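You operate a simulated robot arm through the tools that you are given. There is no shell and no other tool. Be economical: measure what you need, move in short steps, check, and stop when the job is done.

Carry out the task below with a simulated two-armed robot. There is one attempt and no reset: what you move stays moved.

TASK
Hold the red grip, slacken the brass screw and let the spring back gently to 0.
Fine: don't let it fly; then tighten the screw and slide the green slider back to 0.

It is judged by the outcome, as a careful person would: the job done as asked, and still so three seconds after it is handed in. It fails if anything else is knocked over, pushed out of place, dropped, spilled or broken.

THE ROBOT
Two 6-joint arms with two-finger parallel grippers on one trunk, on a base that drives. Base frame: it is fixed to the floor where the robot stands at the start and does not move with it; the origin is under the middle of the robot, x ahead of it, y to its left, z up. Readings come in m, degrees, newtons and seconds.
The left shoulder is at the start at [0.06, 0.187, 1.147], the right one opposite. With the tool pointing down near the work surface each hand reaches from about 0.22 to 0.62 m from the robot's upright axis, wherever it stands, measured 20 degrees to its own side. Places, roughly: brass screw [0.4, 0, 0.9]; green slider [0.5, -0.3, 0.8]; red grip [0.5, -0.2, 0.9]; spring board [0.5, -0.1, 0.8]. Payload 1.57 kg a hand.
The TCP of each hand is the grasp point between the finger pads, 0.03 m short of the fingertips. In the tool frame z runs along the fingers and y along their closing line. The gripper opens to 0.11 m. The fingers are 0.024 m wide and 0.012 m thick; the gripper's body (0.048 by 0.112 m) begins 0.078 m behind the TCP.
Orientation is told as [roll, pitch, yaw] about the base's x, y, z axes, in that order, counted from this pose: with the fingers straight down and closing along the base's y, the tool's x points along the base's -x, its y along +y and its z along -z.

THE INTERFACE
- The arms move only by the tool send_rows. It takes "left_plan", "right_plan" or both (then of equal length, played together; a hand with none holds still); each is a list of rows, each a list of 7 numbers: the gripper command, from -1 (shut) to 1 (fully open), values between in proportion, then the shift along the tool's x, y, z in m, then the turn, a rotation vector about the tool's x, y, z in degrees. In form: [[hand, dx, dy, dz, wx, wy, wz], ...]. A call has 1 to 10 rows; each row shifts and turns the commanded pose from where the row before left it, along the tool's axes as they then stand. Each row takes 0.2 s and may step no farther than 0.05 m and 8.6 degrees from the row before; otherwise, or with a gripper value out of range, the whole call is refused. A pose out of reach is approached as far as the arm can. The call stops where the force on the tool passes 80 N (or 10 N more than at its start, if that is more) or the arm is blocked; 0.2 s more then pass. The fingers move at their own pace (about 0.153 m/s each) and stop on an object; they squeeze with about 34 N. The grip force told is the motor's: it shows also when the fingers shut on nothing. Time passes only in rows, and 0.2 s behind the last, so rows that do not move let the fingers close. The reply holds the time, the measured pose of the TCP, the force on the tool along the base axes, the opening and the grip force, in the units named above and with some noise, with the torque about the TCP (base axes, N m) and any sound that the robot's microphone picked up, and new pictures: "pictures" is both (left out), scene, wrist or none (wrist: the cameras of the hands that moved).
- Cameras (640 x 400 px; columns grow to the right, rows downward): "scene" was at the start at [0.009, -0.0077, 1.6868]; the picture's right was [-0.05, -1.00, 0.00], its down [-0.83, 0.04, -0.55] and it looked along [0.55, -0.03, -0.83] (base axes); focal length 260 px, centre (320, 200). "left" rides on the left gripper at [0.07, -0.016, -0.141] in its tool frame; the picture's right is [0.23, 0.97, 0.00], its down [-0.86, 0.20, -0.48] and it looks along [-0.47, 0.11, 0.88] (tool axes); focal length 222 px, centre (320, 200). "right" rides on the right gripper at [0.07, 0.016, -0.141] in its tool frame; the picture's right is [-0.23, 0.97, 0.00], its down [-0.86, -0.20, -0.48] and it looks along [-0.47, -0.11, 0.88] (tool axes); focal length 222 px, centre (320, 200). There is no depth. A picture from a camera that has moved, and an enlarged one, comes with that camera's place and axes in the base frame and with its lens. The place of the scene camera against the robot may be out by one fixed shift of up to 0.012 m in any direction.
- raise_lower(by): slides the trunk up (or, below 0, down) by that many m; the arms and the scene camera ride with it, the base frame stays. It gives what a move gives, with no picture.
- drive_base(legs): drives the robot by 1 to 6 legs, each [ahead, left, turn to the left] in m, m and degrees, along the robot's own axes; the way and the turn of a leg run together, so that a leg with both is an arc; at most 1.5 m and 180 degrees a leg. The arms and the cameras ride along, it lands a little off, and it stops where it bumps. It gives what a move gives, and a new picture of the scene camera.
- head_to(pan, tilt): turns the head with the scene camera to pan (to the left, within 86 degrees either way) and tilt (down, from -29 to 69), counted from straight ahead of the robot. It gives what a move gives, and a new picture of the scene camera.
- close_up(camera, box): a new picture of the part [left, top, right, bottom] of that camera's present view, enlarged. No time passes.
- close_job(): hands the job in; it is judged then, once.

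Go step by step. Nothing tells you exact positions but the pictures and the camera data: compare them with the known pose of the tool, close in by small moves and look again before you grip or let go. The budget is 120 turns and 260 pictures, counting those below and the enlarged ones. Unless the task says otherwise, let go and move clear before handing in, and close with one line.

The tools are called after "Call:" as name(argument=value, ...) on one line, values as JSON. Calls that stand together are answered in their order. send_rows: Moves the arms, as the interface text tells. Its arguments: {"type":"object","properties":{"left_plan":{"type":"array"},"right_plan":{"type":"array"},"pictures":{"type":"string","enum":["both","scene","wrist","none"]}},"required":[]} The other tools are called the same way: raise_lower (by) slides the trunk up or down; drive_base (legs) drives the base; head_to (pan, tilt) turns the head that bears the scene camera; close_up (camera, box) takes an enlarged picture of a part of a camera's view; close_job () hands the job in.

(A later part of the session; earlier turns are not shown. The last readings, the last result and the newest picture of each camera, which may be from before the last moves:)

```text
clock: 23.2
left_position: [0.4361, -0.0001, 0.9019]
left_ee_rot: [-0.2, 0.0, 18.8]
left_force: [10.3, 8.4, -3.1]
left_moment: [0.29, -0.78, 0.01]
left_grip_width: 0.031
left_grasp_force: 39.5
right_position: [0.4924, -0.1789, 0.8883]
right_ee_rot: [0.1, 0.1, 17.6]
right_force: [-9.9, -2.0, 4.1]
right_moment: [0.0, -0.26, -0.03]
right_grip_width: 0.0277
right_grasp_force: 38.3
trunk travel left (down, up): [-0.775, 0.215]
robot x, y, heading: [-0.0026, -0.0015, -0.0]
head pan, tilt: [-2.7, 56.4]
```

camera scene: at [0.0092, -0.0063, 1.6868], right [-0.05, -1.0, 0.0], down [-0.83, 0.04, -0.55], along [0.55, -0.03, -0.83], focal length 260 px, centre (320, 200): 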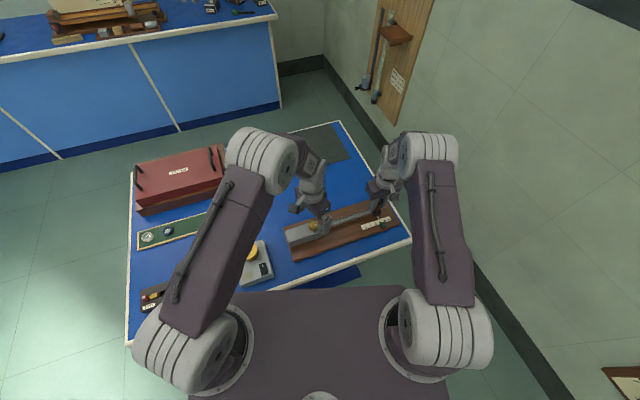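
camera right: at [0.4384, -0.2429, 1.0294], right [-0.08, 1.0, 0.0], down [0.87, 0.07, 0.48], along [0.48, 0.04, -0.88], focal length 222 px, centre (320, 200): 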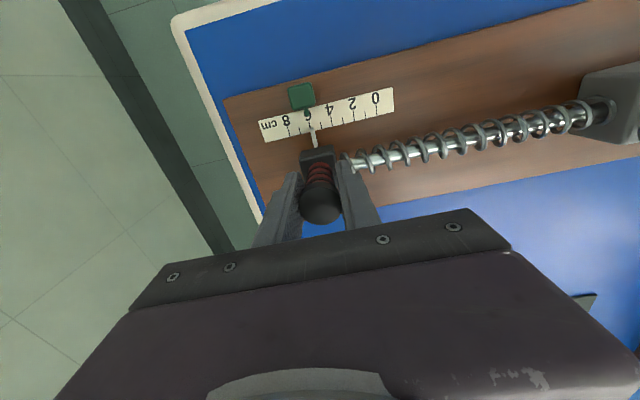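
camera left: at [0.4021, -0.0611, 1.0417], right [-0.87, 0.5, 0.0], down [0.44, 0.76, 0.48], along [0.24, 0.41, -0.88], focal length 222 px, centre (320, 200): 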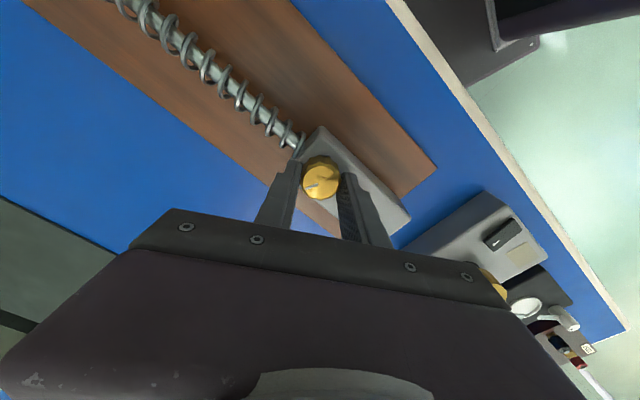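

Call:
send_rows(left_plan=[[-1, -0.0003, 0.0003, 0, 0, 0, 0], [-1, 0, 0, 0, 0, 0, 7], [-1, 0, 0, 0, 0, 0, 7], [-1, 0, 0, 0, 0, 0, 7], [-1, 0, 0, 0, 0, 0, 7]], right_plan=[[-1, 0.0003, 0, 0, 0, 0, 0], [-1, 0, 0, 0, 0, 0, 0], [-1, 0, 0, 0, 0, 0, 0], [-1, 0, 0, 0, 0, 0, 0], [-1, 0, 0, 0, 0, 0, 0]], pictures="none")

Call:
send_rows(left_plan=[[-1, 0, 0, 0, 0, 0, 7], [-1, 0, 0, 0, 0, 0, 7], [-1, 0, 0, 0, 0, 0, 7]], right_plan=[[-1, 0, 0, 0, 0, 0, 0], [-1, 0, 0, 0, 0, 0, 0], [-1, 0, 0, 0, 0, 0, 0]], pictures="none")

Call:
close_up(camera="left", box=[260, 130, 380, 220])

```text
clock: 24.4
left_position: [0.4349, -0.0011, 0.9011]
left_ee_rot: [-0.1, -0.1, -9.2]
left_force: [16.0, -4.5, -6.6]
left_moment: [-0.03, 0.63, -0.03]
left_grip_width: 0.0312
left_grasp_force: 40.1
right_position: [0.4931, -0.1807, 0.8874]
right_ee_rot: [0.0, 0.1, 17.6]
right_force: [-9.3, -1.0, 18.0]
right_moment: [-0.22, 0.56, -0.07]
right_grip_width: 0.0278
right_grasp_force: 38.4
trunk travel left (down, up): [-0.775, 0.215]
robot x, y, heading: [0.0015, 0.0001, -0.1]
head pan, tilt: [-2.7, 56.4]
```

```text
clock: 25.2
left_position: [0.4377, -0.0013, 0.9019]
left_ee_rot: [0.0, -0.1, -30.2]
left_force: [12.3, -11.6, 2.9]
left_moment: [0.17, 0.58, 0.01]
left_grip_width: 0.0313
left_grasp_force: 40.1
right_position: [0.4926, -0.1812, 0.888]
right_ee_rot: [0.0, -0.1, 17.6]
right_force: [-5.8, 6.0, 11.8]
right_moment: [-0.12, -0.05, -0.02]
right_grip_width: 0.028
right_grasp_force: 38.6
trunk travel left (down, up): [-0.775, 0.215]
robot x, y, heading: [-0.0029, 0.0014, 0.1]
head pan, tilt: [-2.7, 56.4]
```

```text
4.44 times, centred on (320, 175) of left
camera zoom: at [0.3686, 0.0201, 1.042], right [0.29, 0.96, 0.0], down [0.84, -0.26, 0.48], along [0.46, -0.14, -0.88], focal length 987 px, centre (320, 311)
```

zoom: 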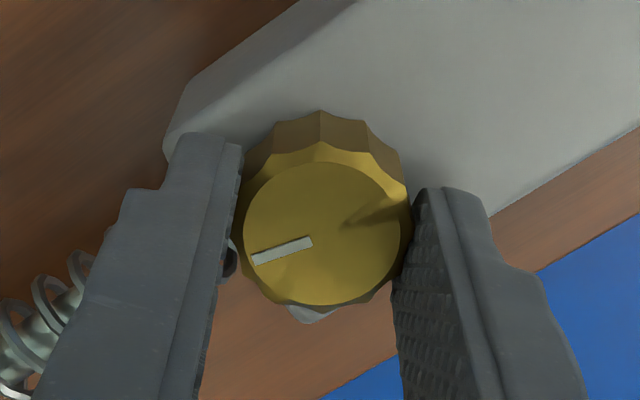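

No slip between fingers and knob. I'll complete the turn to the original tight angle, easing the side forces.

Call:
send_rows(left_plan=[[-1, -0.0005, -0.0002, 0, 0, 0, 0], [-1, 0, 0, 0, 0, 0, 7], [-1, 0, 0, 0, 0, 0, 7], [-1, 0, 0, 0, 0, 0, 7], [-1, 0, 0, 0, 0, 0, 0]], right_plan=[[-1, 0.0002, 0, 0, 0, 0, 0], [-1, 0, 0, 0, 0, 0, 0], [-1, 0, 0, 0, 0, 0, 0], [-1, 0, 0, 0, 0, 0, 0], [-1, 0, 0, 0, 0, 0, 0]], pictures="none")

Call:
close_up(camera="left", box=[260, 130, 380, 220])

Call:
close_up(camera="right", box=[270, 80, 370, 160])

```text
clock: 26.4
left_position: [0.4347, -0.0012, 0.9017]
left_ee_rot: [0.1, 0.0, -51.0]
left_force: [-2.3, -15.2, 16.4]
left_moment: [-0.62, -0.36, 0.67]
left_grip_width: 0.0313
left_grasp_force: 40.1
right_position: [0.4927, -0.1812, 0.8882]
right_ee_rot: [0.1, 0.0, 17.6]
right_force: [5.6, 17.7, -10.3]
right_moment: [0.04, -0.86, 0.03]
right_grip_width: 0.0279
right_grasp_force: 37.7
trunk travel left (down, up): [-0.775, 0.215]
robot x, y, heading: [-0.0005, -0.0023, -0.1]
head pan, tilt: [-2.7, 56.4]
```

```text
4.44 times, centred on (320, 175) of left
camera zoom: at [0.38, 0.0434, 1.0418], right [0.61, 0.79, 0.0], down [0.69, -0.54, 0.48], along [0.38, -0.29, -0.88], focal length 987 px, centre (320, 311)
```

zoom: 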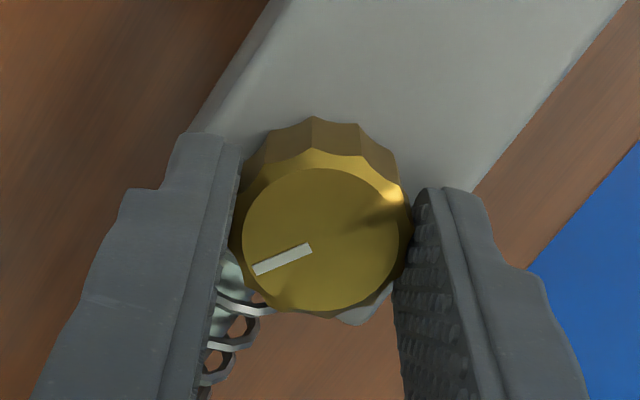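

```text
5.00 times, centred on (320, 120) of right
camera zoom: at [0.4207, -0.1884, 1.0292], right [-0.08, 1.0, 0.0], down [0.87, 0.07, 0.48], along [0.48, 0.04, -0.88], focal length 1111 px, centre (320, 600)
```

zoom: 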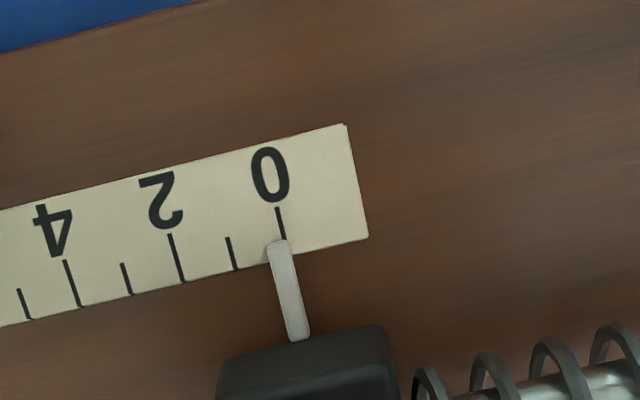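

The screw is seated (torque rises to 0.67 N m), but the right hand got pulled about 1 mm off 0 while tightening. I'll back the screw off a little, correct that, and retighten.

Call:
send_rows(left_plan=[[-1, 0, 0, 0, 0, 0, -7], [-1, 0, 0, 0, 0, 0, -7], [-1, 0, 0, 0, 0, 0, -7], [-1, 0, 0, 0, 0, 0, -7], [-1, 0, 0, 0, 0, 0, -7], [-1, 0, 0, 0, 0, 0, -7], [-1, 0, 0, 0, 0, 0, -7], [-1, 0, 0, 0, 0, 0, -7], [-1, 0, 0, 0, 0, 0, 0]], right_plan=[[-1, 0, 0.0003, 0, 0, 0, 0], [-1, 0, 0.0003, 0, 0, 0, 0], [-1, 0, 0.0003, 0, 0, 0, 0], [-1, 0, 0, 0, 0, 0, 0], [-1, 0, 0, 0, 0, 0, 0], [-1, 0, 0, 0, 0, 0, 0], [-1, 0, 0, 0, 0, 0, 0], [-1, 0, 0, 0, 0, 0, 0], [-1, 0, 0, 0, 0, 0, 0]], pictures="none")

Call:
close_up(camera="right", box=[270, 80, 370, 160])

```text
clock: 28.4
left_position: [0.4352, -0.0005, 0.9015]
left_ee_rot: [0.1, 0.0, 5.2]
left_force: [9.1, -5.8, -20.9]
left_moment: [0.02, 0.1, 0.01]
left_grip_width: 0.0314
left_grasp_force: 40.4
right_position: [0.4912, -0.1799, 0.8891]
right_ee_rot: [0.0, 0.0, 17.6]
right_force: [-7.0, -1.1, 21.0]
right_moment: [0.28, -0.91, -0.03]
right_grip_width: 0.0279
right_grasp_force: 38.6
trunk travel left (down, up): [-0.775, 0.215]
robot x, y, heading: [0.0014, 0.002, -0.2]
head pan, tilt: [-2.7, 56.4]
```

```text
5.00 times, centred on (320, 120) of right
camera zoom: at [0.4209, -0.1884, 1.0293], right [-0.08, 1.0, 0.0], down [0.88, 0.07, 0.48], along [0.48, 0.04, -0.88], focal length 1111 px, centre (320, 600)
```

zoom: 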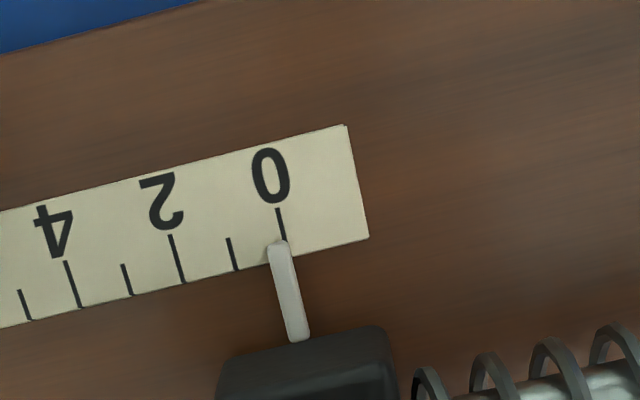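

Call:
send_rows(left_plan=[[-1, -0.0003, -0.0002, 0.0004, 0, 0, 0], [-1, 0, 0, 0, 0, 0, 0], [-1, 0, 0, 0, 0, 0, 0], [-1, 0, 0, 0, 0, 0, 0]], right_plan=[[-1, 0.0002, 0.0005, -0.0003, 0, 0, 0], [-1, 0, 0.0005, 0, 0, 0, 0], [-1, 0, 0.0004, 0, 0, 0, 0], [-1, 0, 0, 0, 0, 0, 0]], pictures="none")

Call:
close_up(camera="right", box=[270, 80, 370, 160])

```text
clock: 29.4
left_position: [0.4366, -0.0014, 0.9014]
left_ee_rot: [0.1, 0.1, 5.0]
left_force: [-2.3, 0.3, -10.6]
left_moment: [-0.1, 0.09, 0.01]
left_grip_width: 0.0315
left_grasp_force: 40.0
right_position: [0.4907, -0.1788, 0.888]
right_ee_rot: [0.0, 0.0, 17.6]
right_force: [4.1, -5.2, 13.9]
right_moment: [-0.13, 0.57, 0.1]
right_grip_width: 0.0276
right_grasp_force: 38.2
trunk travel left (down, up): [-0.775, 0.215]
robot x, y, heading: [0.0004, -0.0012, -0.3]
head pan, tilt: [-2.7, 56.4]
```

```text
5.00 times, centred on (320, 120) of right
camera zoom: at [0.4202, -0.187, 1.0291], right [-0.08, 1.0, 0.0], down [0.87, 0.07, 0.48], along [0.48, 0.04, -0.88], focal length 1111 px, centre (320, 600)
```

zoom: 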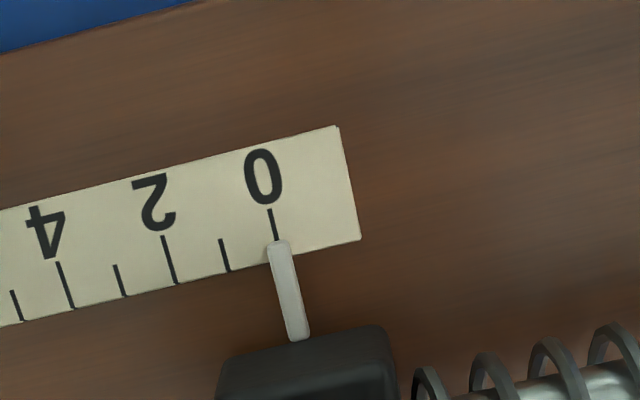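

On 0 again. Retightening with easing in between.

Call:
send_rows(left_plan=[[-1, 0, 0, 0.0002, 0, 0, 7], [-1, 0, 0, 0, 0, 0, 7], [-1, 0, 0, 0, 0, 0, 7], [-1, 0, 0, 0, 0, 0, 7], [-1, -0.0002, -0.0004, 0, 0, 0, 0]], right_plan=[[-1, 0, 0, -0.0002, 0, 0, 0], [-1, 0, 0, 0, 0, 0, 0], [-1, 0, 0, 0, 0, 0, 0], [-1, 0, 0, 0, 0, 0, 0], [-1, 0, 0, 0, 0, 0, 0]], pictures="none")

Call:
close_up(camera="right", box=[270, 80, 370, 160])

```text
clock: 30.6
left_position: [0.4367, -0.0008, 0.9]
left_ee_rot: [-0.1, 0.1, -23.1]
left_force: [-10.2, 22.1, 24.8]
left_moment: [0.64, 0.11, 0.0]
left_grip_width: 0.0312
left_grasp_force: 40.1
right_position: [0.4917, -0.1797, 0.8875]
right_ee_rot: [-0.1, -0.2, 17.6]
right_force: [16.7, -20.8, -7.6]
right_moment: [0.57, -0.63, -0.01]
right_grip_width: 0.0277
right_grasp_force: 38.8
trunk travel left (down, up): [-0.775, 0.215]
robot x, y, heading: [-0.0006, 0.0018, -0.1]
head pan, tilt: [-2.7, 56.4]
```

```text
5.00 times, centred on (320, 120) of right
camera zoom: at [0.42, -0.187, 1.029], right [-0.08, 1.0, 0.0], down [0.87, 0.07, 0.48], along [0.48, 0.04, -0.88], focal length 1111 px, centre (320, 600)
```

zoom: 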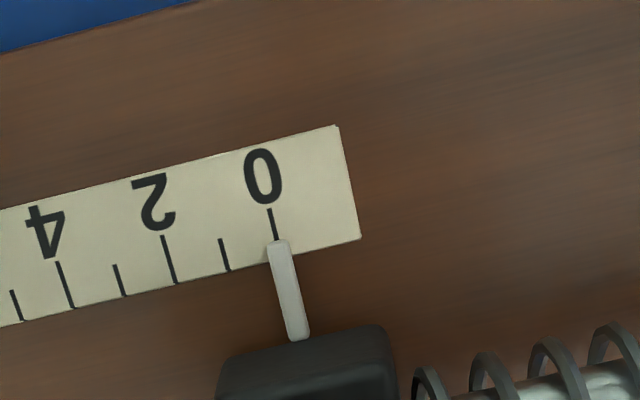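

Call:
send_rows(left_plan=[[-1, 0.0002, 0.0003, -0.0004, 0, 0, 0], [-1, 0, 0, 0, 0, 0, 7], [-1, 0, 0, 0, 0, 0, 7], [-1, 0, 0, 0, 0, 0, 7], [-1, 0, 0, 0, 0, 0, 7], [-1, 0, 0, 0, 0, 0, 0]], right_plan=[[-1, -0.0003, -0.0003, 0, 0, 0, 0], [-1, 0, 0, 0, 0, 0, 0], [-1, 0, 0, 0, 0, 0, 0], [-1, 0, 0, 0, 0, 0, 0], [-1, 0, 0, 0, 0, 0, 0], [-1, 0, 0, 0, 0, 0, 0]], pictures="none")

Call:
close_up(camera="right", box=[270, 80, 370, 160])

Call:
close_up(camera="left", box=[260, 130, 380, 220])

```text
clock: 32.0
left_position: [0.4373, -0.0022, 0.901]
left_ee_rot: [0.0, 0.0, -51.0]
left_force: [-7.1, 14.4, 12.7]
left_moment: [0.44, 0.53, 0.57]
left_grip_width: 0.0317
left_grasp_force: 40.4
right_position: [0.4916, -0.1799, 0.8885]
right_ee_rot: [0.0, -0.1, 17.6]
right_force: [14.9, -20.4, 4.7]
right_moment: [0.36, -0.15, -0.01]
right_grip_width: 0.0277
right_grasp_force: 37.7
trunk travel left (down, up): [-0.775, 0.215]
robot x, y, heading: [-0.0012, 0.0043, 0.1]
head pan, tilt: [-2.7, 56.4]
```

```text
5.00 times, centred on (320, 120) of right
camera zoom: at [0.4201, -0.1871, 1.0291], right [-0.08, 1.0, 0.0], down [0.87, 0.07, 0.48], along [0.48, 0.04, -0.88], focal length 1111 px, centre (320, 600)
```

zoom: 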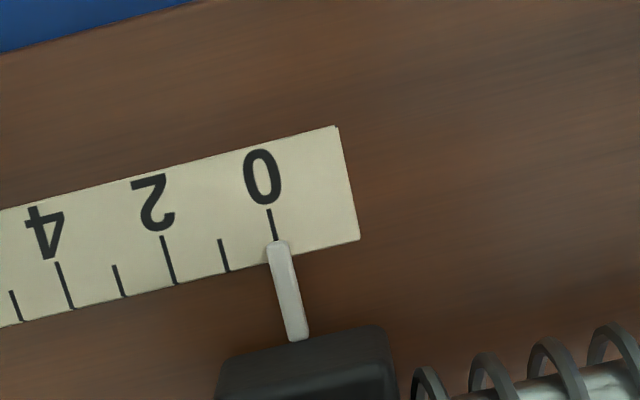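

```text
4.44 times, centred on (320, 175) of left
camera zoom: at [0.3812, 0.0417, 1.0413], right [0.61, 0.79, 0.0], down [0.69, -0.54, 0.48], along [0.38, -0.29, -0.88], focal length 987 px, centre (320, 311)
```

zoom: 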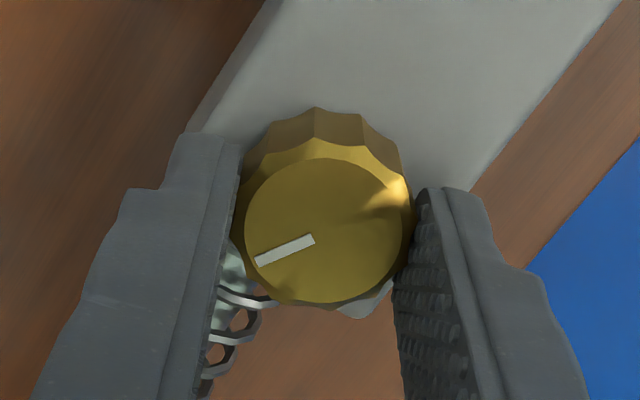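

The screw is tight (0.57 N m) and the pointer is still on 0. I'll ease the forces, release the knob and raise the left hand.

Call:
send_rows(left_plan=[[-1, 0, 0.0003, -0.0003, 0, 0, -1], [-0.5, 0, 0, 0, 0, 0, 0], [0, 0, 0, 0, 0, 0, 0], [0.5, 0, 0, 0, 0, 0, 0], [0.5, 0, 0, 0, 0, 0, 0], [0.5, 0, 0, -0.03, 0, 0, 0], [0.5, 0, 0, -0.05, 0, 0, 0], [0.5, 0, 0, -0.05, 0, 0, 0]], right_plan=[[-1, -0.0002, -0.0004, 0, 0, 0, 0], [-1, 0, 0, 0, 0, 0, 0], [-1, 0, 0, 0, 0, 0, 0], [-1, 0, 0, 0, 0, 0, 0], [-1, 0, 0, 0, 0, 0, 0], [-1, 0, 0, 0, 0, 0, 0], [-1, 0, 0, 0, 0, 0, 0], [-1, 0, 0, 0, 0, 0, 0]], pictures="none")

Call:
close_up(camera="left", box=[220, 60, 420, 220])

```text
clock: 33.8
left_position: [0.4373, -0.0007, 1.0325]
left_ee_rot: [0.0, 0.0, -49.9]
left_force: [-0.7, -0.4, 0.3]
left_moment: [-0.01, 0.02, 0.03]
left_grip_width: 0.0823
left_grasp_force: 0.0
right_position: [0.4914, -0.1813, 0.8877]
right_ee_rot: [0.1, 0.1, 17.6]
right_force: [7.3, -7.9, 10.9]
right_moment: [-0.05, 0.22, 0.0]
right_grip_width: 0.0276
right_grasp_force: 38.3
trunk travel left (down, up): [-0.775, 0.215]
robot x, y, heading: [0.0017, -0.0031, 0.2]
head pan, tilt: [-2.7, 56.4]
```

```text
2.50 times, centred on (320, 140) of left
camera zoom: at [0.3807, 0.0422, 1.1732], right [0.6, 0.8, 0.0], down [0.7, -0.53, 0.48], along [0.38, -0.29, -0.88], focal length 555 px, centre (320, 350)
```

zoom: 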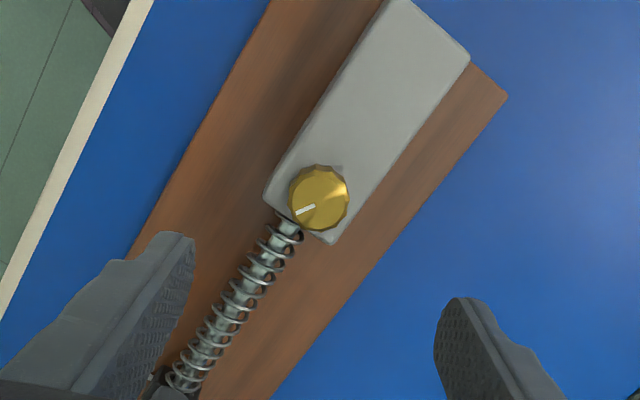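

The knob is released and upright. Now I'll open the right hand gently and lift clear of the grip.

Call:
send_rows(right_plan=[[-1, 0, -0.0003, -0.0002, 0, 0, 0], [-0.4, 0, 0, 0, 0, 0, 0], [0, 0, 0, 0, 0, 0, 0], [0, 0, 0, 0, 0, 0, 0], [0, 0, 0, -0.03, 0, 0, 0], [0, 0, 0, -0.04, 0, 0, 0], [0, 0, 0, -0.03, 0, 0, 0], [0, 0, 0, 0, 0, 0, 0]])

Call:
close_up(camera="right", box=[200, 60, 400, 200])

Call:
close_up(camera="scene", box=[340, 195, 420, 245])

```text
clock: 35.6
left_position: [0.4372, -0.0005, 1.0328]
left_ee_rot: [0.0, 0.0, -50.1]
left_force: [0.1, -0.2, -0.2]
left_moment: [0.03, 0.0, 0.05]
left_grip_width: 0.0828
left_grasp_force: 0.1
right_position: [0.4943, -0.1808, 0.9906]
right_ee_rot: [0.0, 0.0, 17.6]
right_force: [-0.1, -0.3, 0.5]
right_moment: [0.01, -0.01, 0.0]
right_grip_width: 0.0551
right_grasp_force: 0.0
trunk travel left (down, up): [-0.775, 0.215]
robot x, y, heading: [0.001, 0.0004, 0.1]
head pan, tilt: [-2.7, 56.4]
camera scene: at [0.0093, -0.0079, 1.6868], right [-0.05, -1.0, 0.0], down [-0.83, 0.04, -0.55], along [0.55, -0.03, -0.83], focal length 260 px, centre (320, 200)
camera right: at [0.4234, -0.1883, 1.1301], right [-0.08, 1.0, 0.0], down [0.88, 0.07, 0.48], along [0.48, 0.04, -0.88], focal length 222 px, centre (320, 200)
```

scene: 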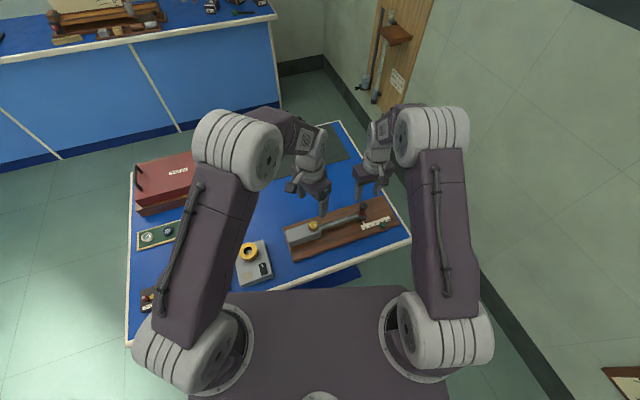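
right: 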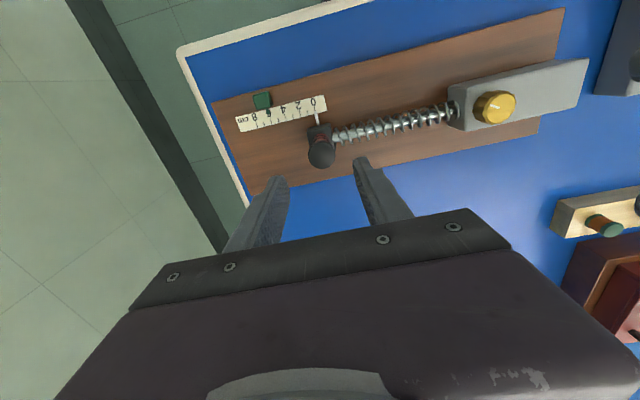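

```text
2.86 times, centred on (300, 130) of right
camera zoom: at [0.4234, -0.1883, 1.1301], right [-0.08, 1.0, 0.0], down [0.88, 0.07, 0.48], along [0.48, 0.04, -0.88], focal length 635 px, centre (377, 400)
```

zoom: 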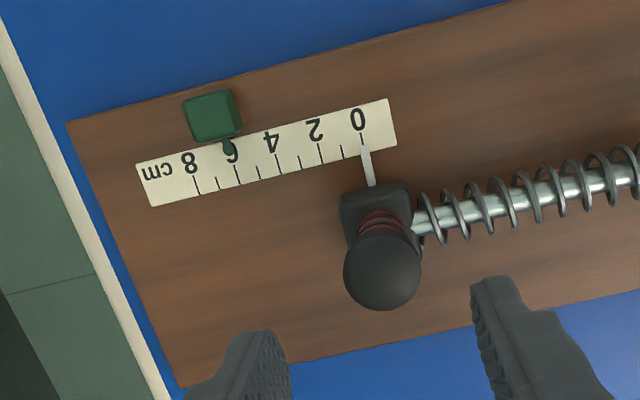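

```text
8.00 times, centred on (380, 220) of scene
camera zoom: at [0.0093, -0.0079, 1.6868], right [-0.05, -1.0, 0.0], down [-0.83, 0.04, -0.55], along [0.55, -0.03, -0.83], focal length 2080 px, centre (-160, 40)
```

zoom: 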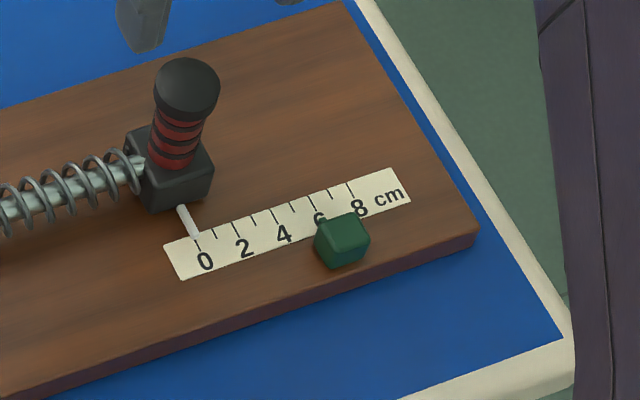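

Spring is at 0 and holds with both hands off. Now the slider: it sits at about (0.45, -0.253). I'll move the right hand above it, half open and aligned with the scale.

Call:
send_rows(right_plan=[[0, 0.0318, -0.0278, 0, 0, 0, 0], [0, 0.0318, -0.0278, 0, 0, 0, 0], [0, 0, 0, 0.04, 0, 0, 0], [0, 0, 0, 0.04, 0, 0, 0], [0, 0, 0, 0, 0, 0, 0]])

Call:
close_up(camera="right", box=[240, 100, 400, 220])

Call:
close_up(camera="scene", box=[340, 195, 420, 245])

```text
clock: 36.8
left_position: [0.4364, -0.0006, 1.0327]
left_ee_rot: [-0.1, -0.1, -49.9]
left_force: [-0.8, -0.5, 1.0]
left_moment: [0.02, 0.02, -0.01]
left_grip_width: 0.0828
left_grasp_force: 0.1
right_position: [0.4482, -0.251, 0.9073]
right_ee_rot: [-0.1, 0.0, 17.6]
right_force: [-0.7, 0.7, 0.3]
right_moment: [0.0, -0.02, 0.02]
right_grip_width: 0.0548
right_grasp_force: 0.0
trunk travel left (down, up): [-0.775, 0.215]
robot x, y, heading: [-0.0012, 0.0, 0.1]
head pan, tilt: [-2.7, 56.4]
camera scene: at [0.0077, -0.0078, 1.6868], right [-0.05, -1.0, 0.0], down [-0.83, 0.04, -0.55], along [0.55, -0.03, -0.83], focal length 260 px, centre (320, 200)
camera right: at [0.3772, -0.2593, 1.0484], right [-0.08, 1.0, 0.0], down [0.88, 0.07, 0.48], along [0.48, 0.04, -0.88], focal length 222 px, centre (320, 200)
```

scene: 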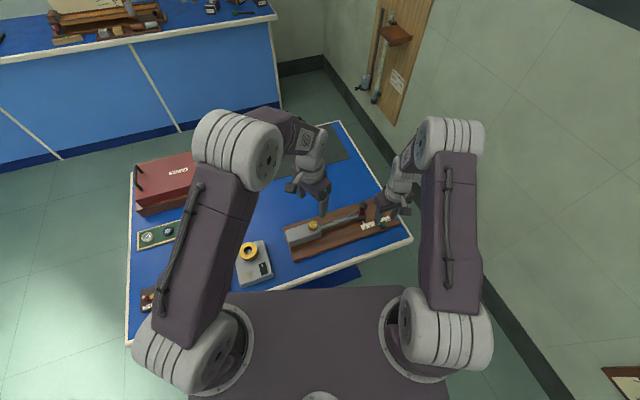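
right: 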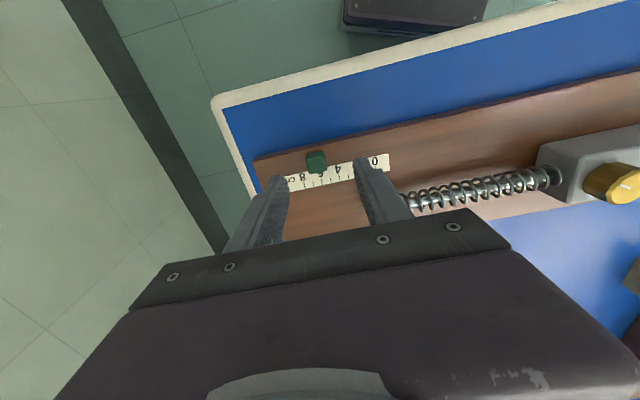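

```text
3.33 times, centred on (320, 160) of right
camera zoom: at [0.3772, -0.2593, 1.0484], right [-0.08, 1.0, 0.0], down [0.88, 0.07, 0.48], along [0.48, 0.04, -0.88], focal length 740 px, centre (320, 333)
```

zoom: 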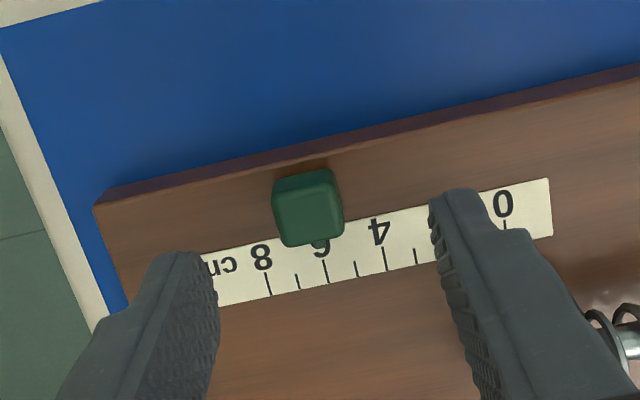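

```text
8.00 times, centred on (380, 220) of scene
camera zoom: at [0.0077, -0.0078, 1.6868], right [-0.05, -1.0, 0.0], down [-0.83, 0.04, -0.55], along [0.55, -0.03, -0.83], focal length 2080 px, centre (-160, 40)
```

zoom: 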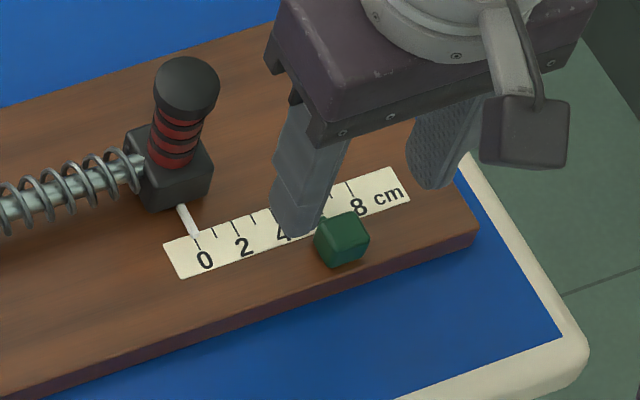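

The slider centre is at about (0.450, -0.257) with its top around z 0.835. I'll shift 6 mm along the scale, descend part-way and look.

Call:
send_rows(right_plan=[[0, 0, -0.0063, 0, 0, 0, 0], [0, 0, 0, 0.02, 0, 0, 0], [0, 0, 0, 0.015, 0, 0, 0], [0, 0, 0, 0, 0, 0, 0]], pictures="none")

Call:
close_up(camera="right", box=[240, 100, 400, 220])

Call:
close_up(camera="scene", box=[340, 195, 420, 245])

```text
clock: 37.8
left_position: [0.4375, 0.0008, 1.0321]
left_ee_rot: [0.0, 0.0, -49.9]
left_force: [1.0, 0.0, 0.5]
left_moment: [0.02, 0.0, -0.03]
left_grip_width: 0.0827
left_grasp_force: 0.0
right_position: [0.4503, -0.2579, 0.8737]
right_ee_rot: [-0.1, -0.1, 17.6]
right_force: [1.4, -0.3, 0.2]
right_moment: [-0.01, -0.01, 0.03]
right_grip_width: 0.0551
right_grasp_force: 0.1
trunk travel left (down, up): [-0.775, 0.215]
robot x, y, heading: [-0.0018, -0.0012, 0.1]
head pan, tilt: [-2.7, 56.4]
```

```text
3.33 times, centred on (320, 160) of right
camera zoom: at [0.3783, -0.2641, 1.013], right [-0.08, 1.0, 0.0], down [0.88, 0.07, 0.48], along [0.48, 0.04, -0.88], focal length 740 px, centre (320, 333)
```

zoom: 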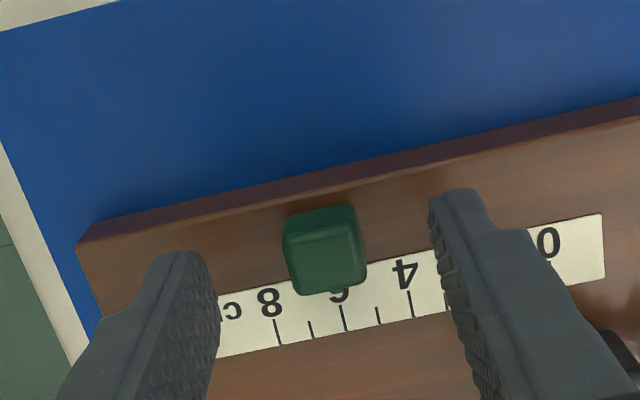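

```text
8.00 times, centred on (380, 220) of scene
camera zoom: at [0.0086, -0.0079, 1.6868], right [-0.05, -1.0, 0.0], down [-0.83, 0.04, -0.55], along [0.55, -0.03, -0.83], focal length 2080 px, centre (-160, 40)
```

zoom: 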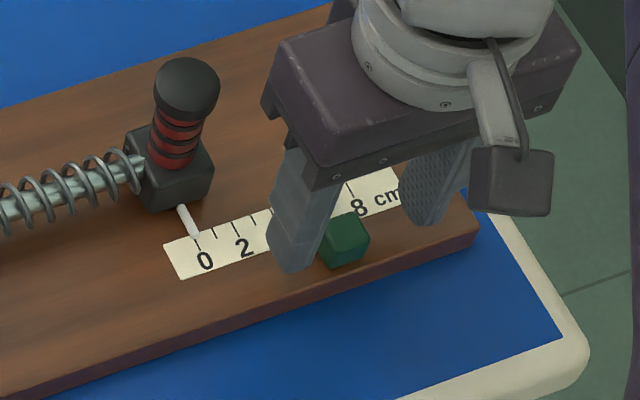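

Call:
send_rows(right_plan=[[0, 0, 0, 0.005, 0, 0, 0], [0, 0, 0, 0.004, 0, 0, 0], [0, 0, 0, 0, 0, 0, 0]], pictures="none")

Call:
send_rows(right_plan=[[0, 0, 0, 0.003, 0, 0, 0], [0, 0, 0, 0, 0, 0, 0]], pictures="none")

Call:
close_up(camera="scene", box=[360, 205, 400, 230])

Call:
close_up(camera="right", box=[240, 100, 400, 220])

```text
clock: 38.6
left_position: [0.4381, 0.0002, 1.0323]
left_ee_rot: [-0.1, 0.0, -50.0]
left_force: [1.0, -0.3, 0.5]
left_moment: [-0.01, -0.04, 0.04]
left_grip_width: 0.0825
left_grasp_force: 0.1
right_position: [0.4501, -0.2574, 0.864]
right_ee_rot: [0.0, -0.1, 17.6]
right_force: [0.6, -0.1, 0.7]
right_moment: [0.03, -0.01, 0.0]
right_grip_width: 0.0549
right_grasp_force: 0.0
trunk travel left (down, up): [-0.775, 0.215]
robot x, y, heading: [0.0013, -0.001, -0.0]
head pan, tilt: [-2.7, 56.4]
```

```text
clock: 39.2
left_position: [0.4374, -0.0, 1.0318]
left_ee_rot: [-0.1, 0.0, -50.0]
left_force: [-0.1, 0.2, 0.4]
left_moment: [0.01, -0.01, -0.02]
left_grip_width: 0.0825
left_grasp_force: 0.0
right_position: [0.4499, -0.2592, 0.8606]
right_ee_rot: [0.1, -0.1, 17.7]
right_force: [0.0, -0.2, 0.0]
right_moment: [0.0, 0.0, 0.0]
right_grip_width: 0.0551
right_grasp_force: 0.1
trunk travel left (down, up): [-0.775, 0.215]
robot x, y, heading: [0.0009, -0.0022, -0.1]
head pan, tilt: [-2.7, 56.4]
```

```text
16.00 times, centred on (380, 218) of scene
camera zoom: at [0.009, -0.0078, 1.6868], right [-0.05, -1.0, 0.0], down [-0.83, 0.04, -0.55], along [0.55, -0.03, -0.83], focal length 4160 px, centre (-640, -80)
```

zoom: 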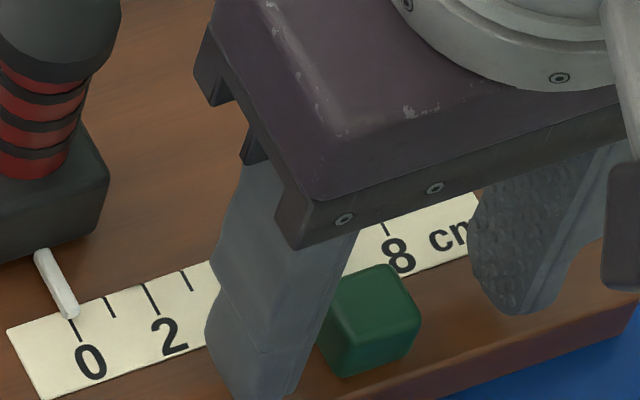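

```text
3.33 times, centred on (320, 160) of right
camera zoom: at [0.3785, -0.2643, 1.0024], right [-0.08, 1.0, 0.0], down [0.88, 0.07, 0.48], along [0.48, 0.04, -0.88], focal length 740 px, centre (320, 333)
```

zoom: 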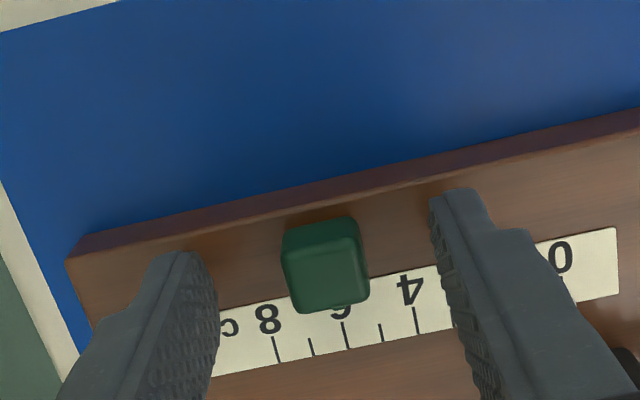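

Call:
send_rows(right_plan=[[0, 0, 0, 0.003, 0, 0, 0], [0, 0, 0, 0, 0, 0, 0]], pictures="none")

Call:
send_rows(right_plan=[[0, 0, 0, 0.002, 0, 0, 0], [0, 0, 0, 0, 0, 0, 0]], pictures="none")

Call:
close_up(camera="scene", box=[360, 205, 400, 230])

```text
clock: 39.8
left_position: [0.4373, 0.001, 1.0319]
left_ee_rot: [0.0, 0.0, -49.9]
left_force: [0.6, -0.1, 0.2]
left_moment: [0.0, -0.01, -0.01]
left_grip_width: 0.0824
left_grasp_force: 0.2
right_position: [0.4494, -0.2592, 0.8582]
right_ee_rot: [0.0, 0.0, 17.6]
right_force: [-0.1, -1.0, 0.0]
right_moment: [-0.01, -0.03, 0.01]
right_grip_width: 0.0548
right_grasp_force: 0.1
trunk travel left (down, up): [-0.775, 0.215]
robot x, y, heading: [-0.0003, 0.0027, 0.3]
head pan, tilt: [-2.7, 56.4]
```

```text
clock: 40.4
left_position: [0.4377, -0.0007, 1.032]
left_ee_rot: [0.0, 0.0, -49.9]
left_force: [-0.4, -0.7, -0.2]
left_moment: [0.01, -0.01, 0.0]
left_grip_width: 0.0822
left_grasp_force: 0.0
right_position: [0.4502, -0.2565, 0.8571]
right_ee_rot: [0.0, 0.0, 17.6]
right_force: [-0.3, -0.2, 0.5]
right_moment: [0.0, -0.01, -0.02]
right_grip_width: 0.0549
right_grasp_force: 0.1
trunk travel left (down, up): [-0.775, 0.215]
robot x, y, heading: [-0.0027, 0.0003, -0.0]
head pan, tilt: [-2.7, 56.4]
```

```text
16.00 times, centred on (380, 218) of scene
camera zoom: at [0.009, -0.0078, 1.6868], right [-0.05, -1.0, 0.0], down [-0.83, 0.04, -0.55], along [0.55, -0.03, -0.83], focal length 4160 px, centre (-640, -80)
```

zoom: 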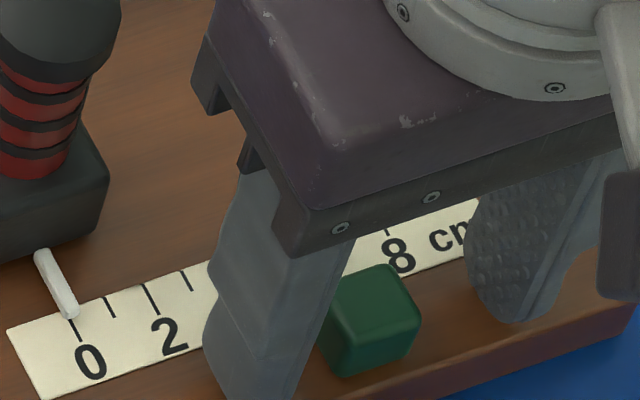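

Tips are beside the slider, just above the board with no contact. Closing on it.

Call:
send_rows(right_plan=[[-0.4, 0, 0, 0, 0, 0, 0], [-0.6, 0, 0, 0, 0, 0, 0], [-1, 0, 0, 0, 0, 0, 0], [-1, 0, 0, 0, 0, 0, 0]], pictures="none")

Call:
close_up(camera="scene", box=[350, 200, 410, 238])

Call:
close_up(camera="right", box=[240, 100, 400, 220])

```text
clock: 41.4
left_position: [0.4368, -0.0002, 1.0311]
left_ee_rot: [0.0, 0.1, -50.0]
left_force: [-0.6, 0.0, 0.2]
left_moment: [0.02, 0.01, 0.01]
left_grip_width: 0.0824
left_grasp_force: 0.0
right_position: [0.4506, -0.2576, 0.8577]
right_ee_rot: [0.0, -0.1, 17.6]
right_force: [-0.6, 0.4, -0.6]
right_moment: [-0.04, 0.03, 0.34]
right_grip_width: 0.0201
right_grasp_force: 33.9
trunk travel left (down, up): [-0.775, 0.215]
robot x, y, heading: [-0.0017, 0.0002, 0.1]
head pan, tilt: [-2.7, 56.4]
```

```text
10.53 times, centred on (380, 219) of scene
camera zoom: at [0.0091, -0.0078, 1.6868], right [-0.05, -1.0, 0.0], down [-0.83, 0.04, -0.55], along [0.55, -0.03, -0.83], focal length 2737 px, centre (-312, 0)
```

zoom: 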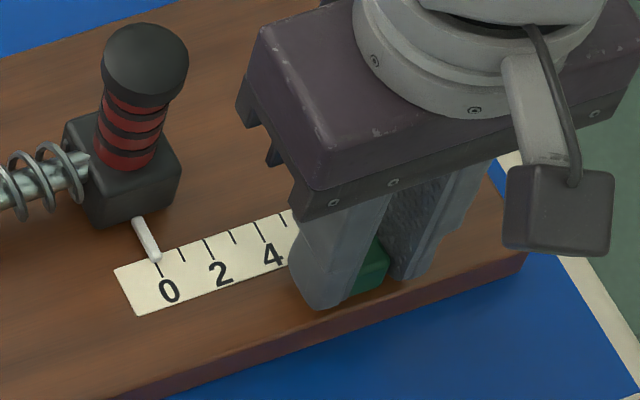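

```text
3.33 times, centred on (320, 160) of right
camera zoom: at [0.3791, -0.2647, 0.998], right [-0.08, 1.0, 0.0], down [0.88, 0.07, 0.48], along [0.48, 0.04, -0.88], focal length 740 px, centre (320, 333)
```

zoom: 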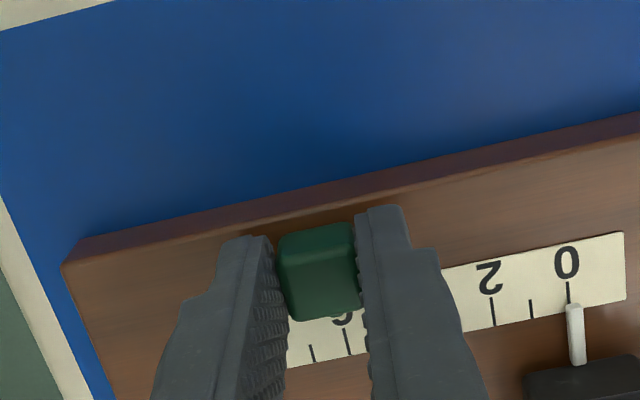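

Slider is gripped. Sliding it toward 0 along the scale.

Call:
send_rows(right_plan=[[-1, 0, 0.003, 0, 0, 0, 0], [-1, 0, 0.004, 0, 0, 0, 0], [-1, 0, 0.004, 0, 0, 0, 0], [-1, 0, 0.004, 0, 0, 0, 0], [-1, 0, 0.005, 0, 0, 0, 0], [-1, 0, 0, 0, 0, 0, 0]], pictures="none")

Call:
close_up(camera="right", box=[240, 100, 400, 220])

```text
clock: 42.8
left_position: [0.4362, 0.0002, 1.0337]
left_ee_rot: [0.1, -0.2, -50.0]
left_force: [0.5, 0.1, -0.5]
left_moment: [0.02, 0.01, -0.02]
left_grip_width: 0.0824
left_grasp_force: 0.1
right_position: [0.4442, -0.2375, 0.8568]
right_ee_rot: [0.1, -0.1, 17.6]
right_force: [-2.0, -1.6, 9.0]
right_moment: [-0.1, 0.15, 0.35]
right_grip_width: 0.02
right_grasp_force: 33.6
trunk travel left (down, up): [-0.775, 0.215]
robot x, y, heading: [-0.0004, 0.0004, 0.0]
head pan, tilt: [-2.7, 56.4]
```

```text
3.33 times, centred on (320, 160) of right
camera zoom: at [0.3726, -0.2453, 0.9978], right [-0.08, 1.0, 0.0], down [0.87, 0.07, 0.48], along [0.48, 0.04, -0.88], focal length 740 px, centre (320, 333)
```

zoom: 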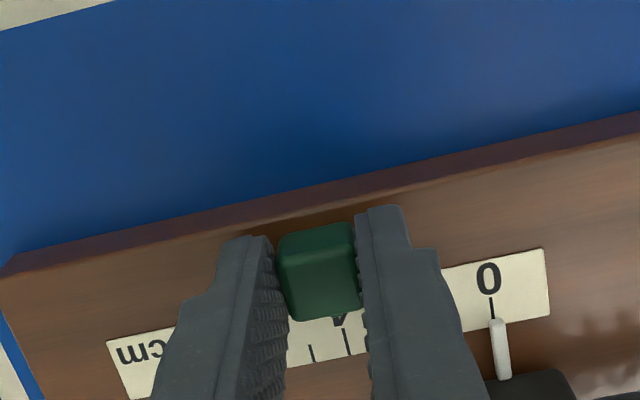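

Call:
send_rows(right_plan=[[-1, 0, 0.005, 0, 0, 0, 0], [-1, 0, 0.005, 0, 0, 0, 0], [-1, 0, 0.005, 0, 0, 0, 0], [-1, 0, 0.005, 0, 0, 0, 0], [-1, 0, 0.005, 0, 0, 0, 0], [-1, 0, 0.005, 0, 0, 0, 0], [-1, 0, 0.004, 0, 0, 0, 0], [-1, 0, 0, 0, 0, 0, 0]], pictures="none")

Call:
close_up(camera="right", box=[280, 130, 380, 210])

Call:
close_up(camera="scene", box=[340, 200, 400, 238])

```text
clock: 44.6
left_position: [0.4364, -0.0001, 1.0321]
left_ee_rot: [0.0, 0.1, -50.1]
left_force: [0.3, -0.3, -0.2]
left_moment: [-0.01, -0.04, -0.01]
left_grip_width: 0.0826
left_grasp_force: 0.0
right_position: [0.4343, -0.2068, 0.857]
right_ee_rot: [0.1, -0.1, 17.6]
right_force: [-0.9, -0.6, 3.2]
right_moment: [0.37, -0.97, 0.23]
right_grip_width: 0.0199
right_grasp_force: 33.6
trunk travel left (down, up): [-0.775, 0.215]
robot x, y, heading: [-0.0004, 0.0009, -0.1]
head pan, tilt: [-2.7, 56.4]
```

```text
5.00 times, centred on (330, 170) of right
camera zoom: at [0.3626, -0.2142, 0.9978], right [-0.08, 1.0, 0.0], down [0.87, 0.07, 0.48], along [0.48, 0.04, -0.88], focal length 1111 px, centre (270, 350)
```

zoom: 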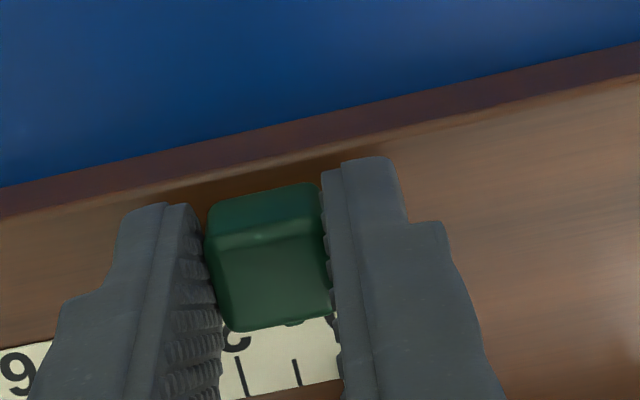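

```text
10.53 times, centred on (370, 219) of scene
camera zoom: at [0.0079, -0.0079, 1.6867], right [-0.05, -1.0, 0.0], down [-0.83, 0.04, -0.55], along [0.55, -0.03, -0.83], focal length 2737 px, centre (-206, 0)
```

zoom: 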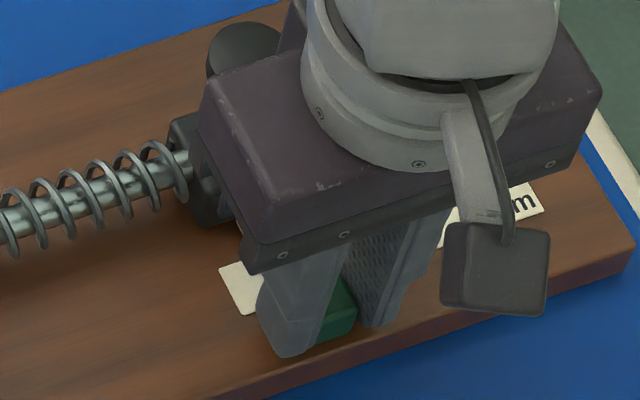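

The slider pointer reads about 0.8. I'll go 7 mm more, then open slightly to read it.

Call:
send_rows(right_plan=[[-1, 0, 0.004, 0, 0, 0, 0], [-1, 0, 0.003, 0, 0, 0, 0], [-1, 0, 0, 0, 0, 0, 0]], pictures="none")

Call:
close_up(camera="right", box=[290, 170, 370, 220])

```text
clock: 45.4
left_position: [0.4367, 0.0001, 1.0321]
left_ee_rot: [0.0, -0.1, -50.0]
left_force: [-1.3, -0.4, 0.5]
left_moment: [-0.02, -0.01, 0.03]
left_grip_width: 0.0826
left_grasp_force: 0.1
right_position: [0.4327, -0.1999, 0.8576]
right_ee_rot: [-0.1, -0.1, 17.6]
right_force: [6.9, 1.0, 13.9]
right_moment: [-0.13, 0.67, 0.26]
right_grip_width: 0.0201
right_grasp_force: 33.6
trunk travel left (down, up): [-0.775, 0.215]
robot x, y, heading: [0.0002, -0.0033, 0.1]
head pan, tilt: [-2.7, 56.4]
```

```text
8.00 times, centred on (330, 195) of right
camera zoom: at [0.3603, -0.2074, 0.9977], right [-0.08, 1.0, 0.0], down [0.87, 0.07, 0.48], along [0.48, 0.04, -0.88], focal length 1777 px, centre (240, 240)
```

zoom: 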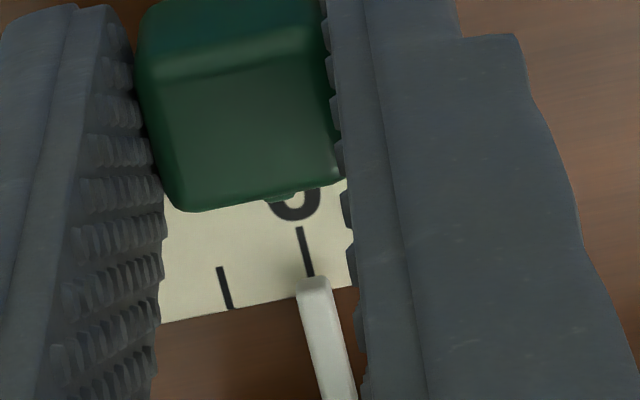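

About 1.2 mm left; I'll nudge by that and then release and lift straight up.

Call:
send_rows(right_plan=[[-1, 0, 0.0012, 0, 0, 0, 0], [-1, 0, 0, 0, 0, 0, 0]], pictures="none")

Call:
close_up(camera="right", box=[290, 170, 370, 220])

```text
clock: 46.0
left_position: [0.4365, 0.0003, 1.033]
left_ee_rot: [-0.1, -0.1, -50.0]
left_force: [0.3, -0.1, -0.1]
left_moment: [-0.01, -0.01, 0.04]
left_grip_width: 0.0828
left_grasp_force: 0.0
right_position: [0.4306, -0.1987, 0.8577]
right_ee_rot: [-0.1, -0.1, 17.6]
right_force: [8.1, -0.6, 18.0]
right_moment: [-0.09, 0.24, 0.28]
right_grip_width: 0.0197
right_grasp_force: 33.5
trunk travel left (down, up): [-0.775, 0.215]
robot x, y, heading: [0.0006, -0.0035, -0.2]
head pan, tilt: [-2.7, 56.4]
```

```text
8.00 times, centred on (330, 195) of right
camera zoom: at [0.3599, -0.2062, 0.9977], right [-0.08, 1.0, 0.0], down [0.87, 0.07, 0.48], along [0.48, 0.04, -0.88], focal length 1777 px, centre (240, 240)
```

zoom: 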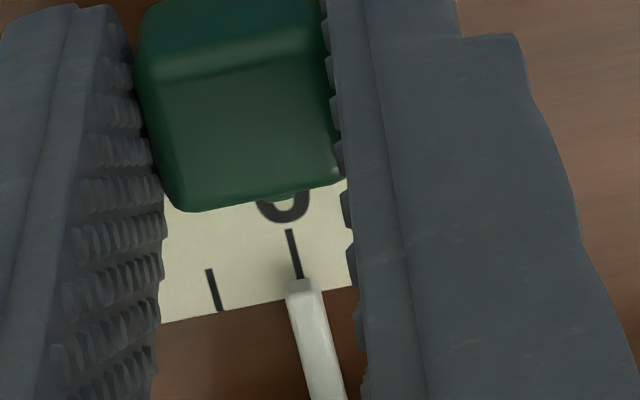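

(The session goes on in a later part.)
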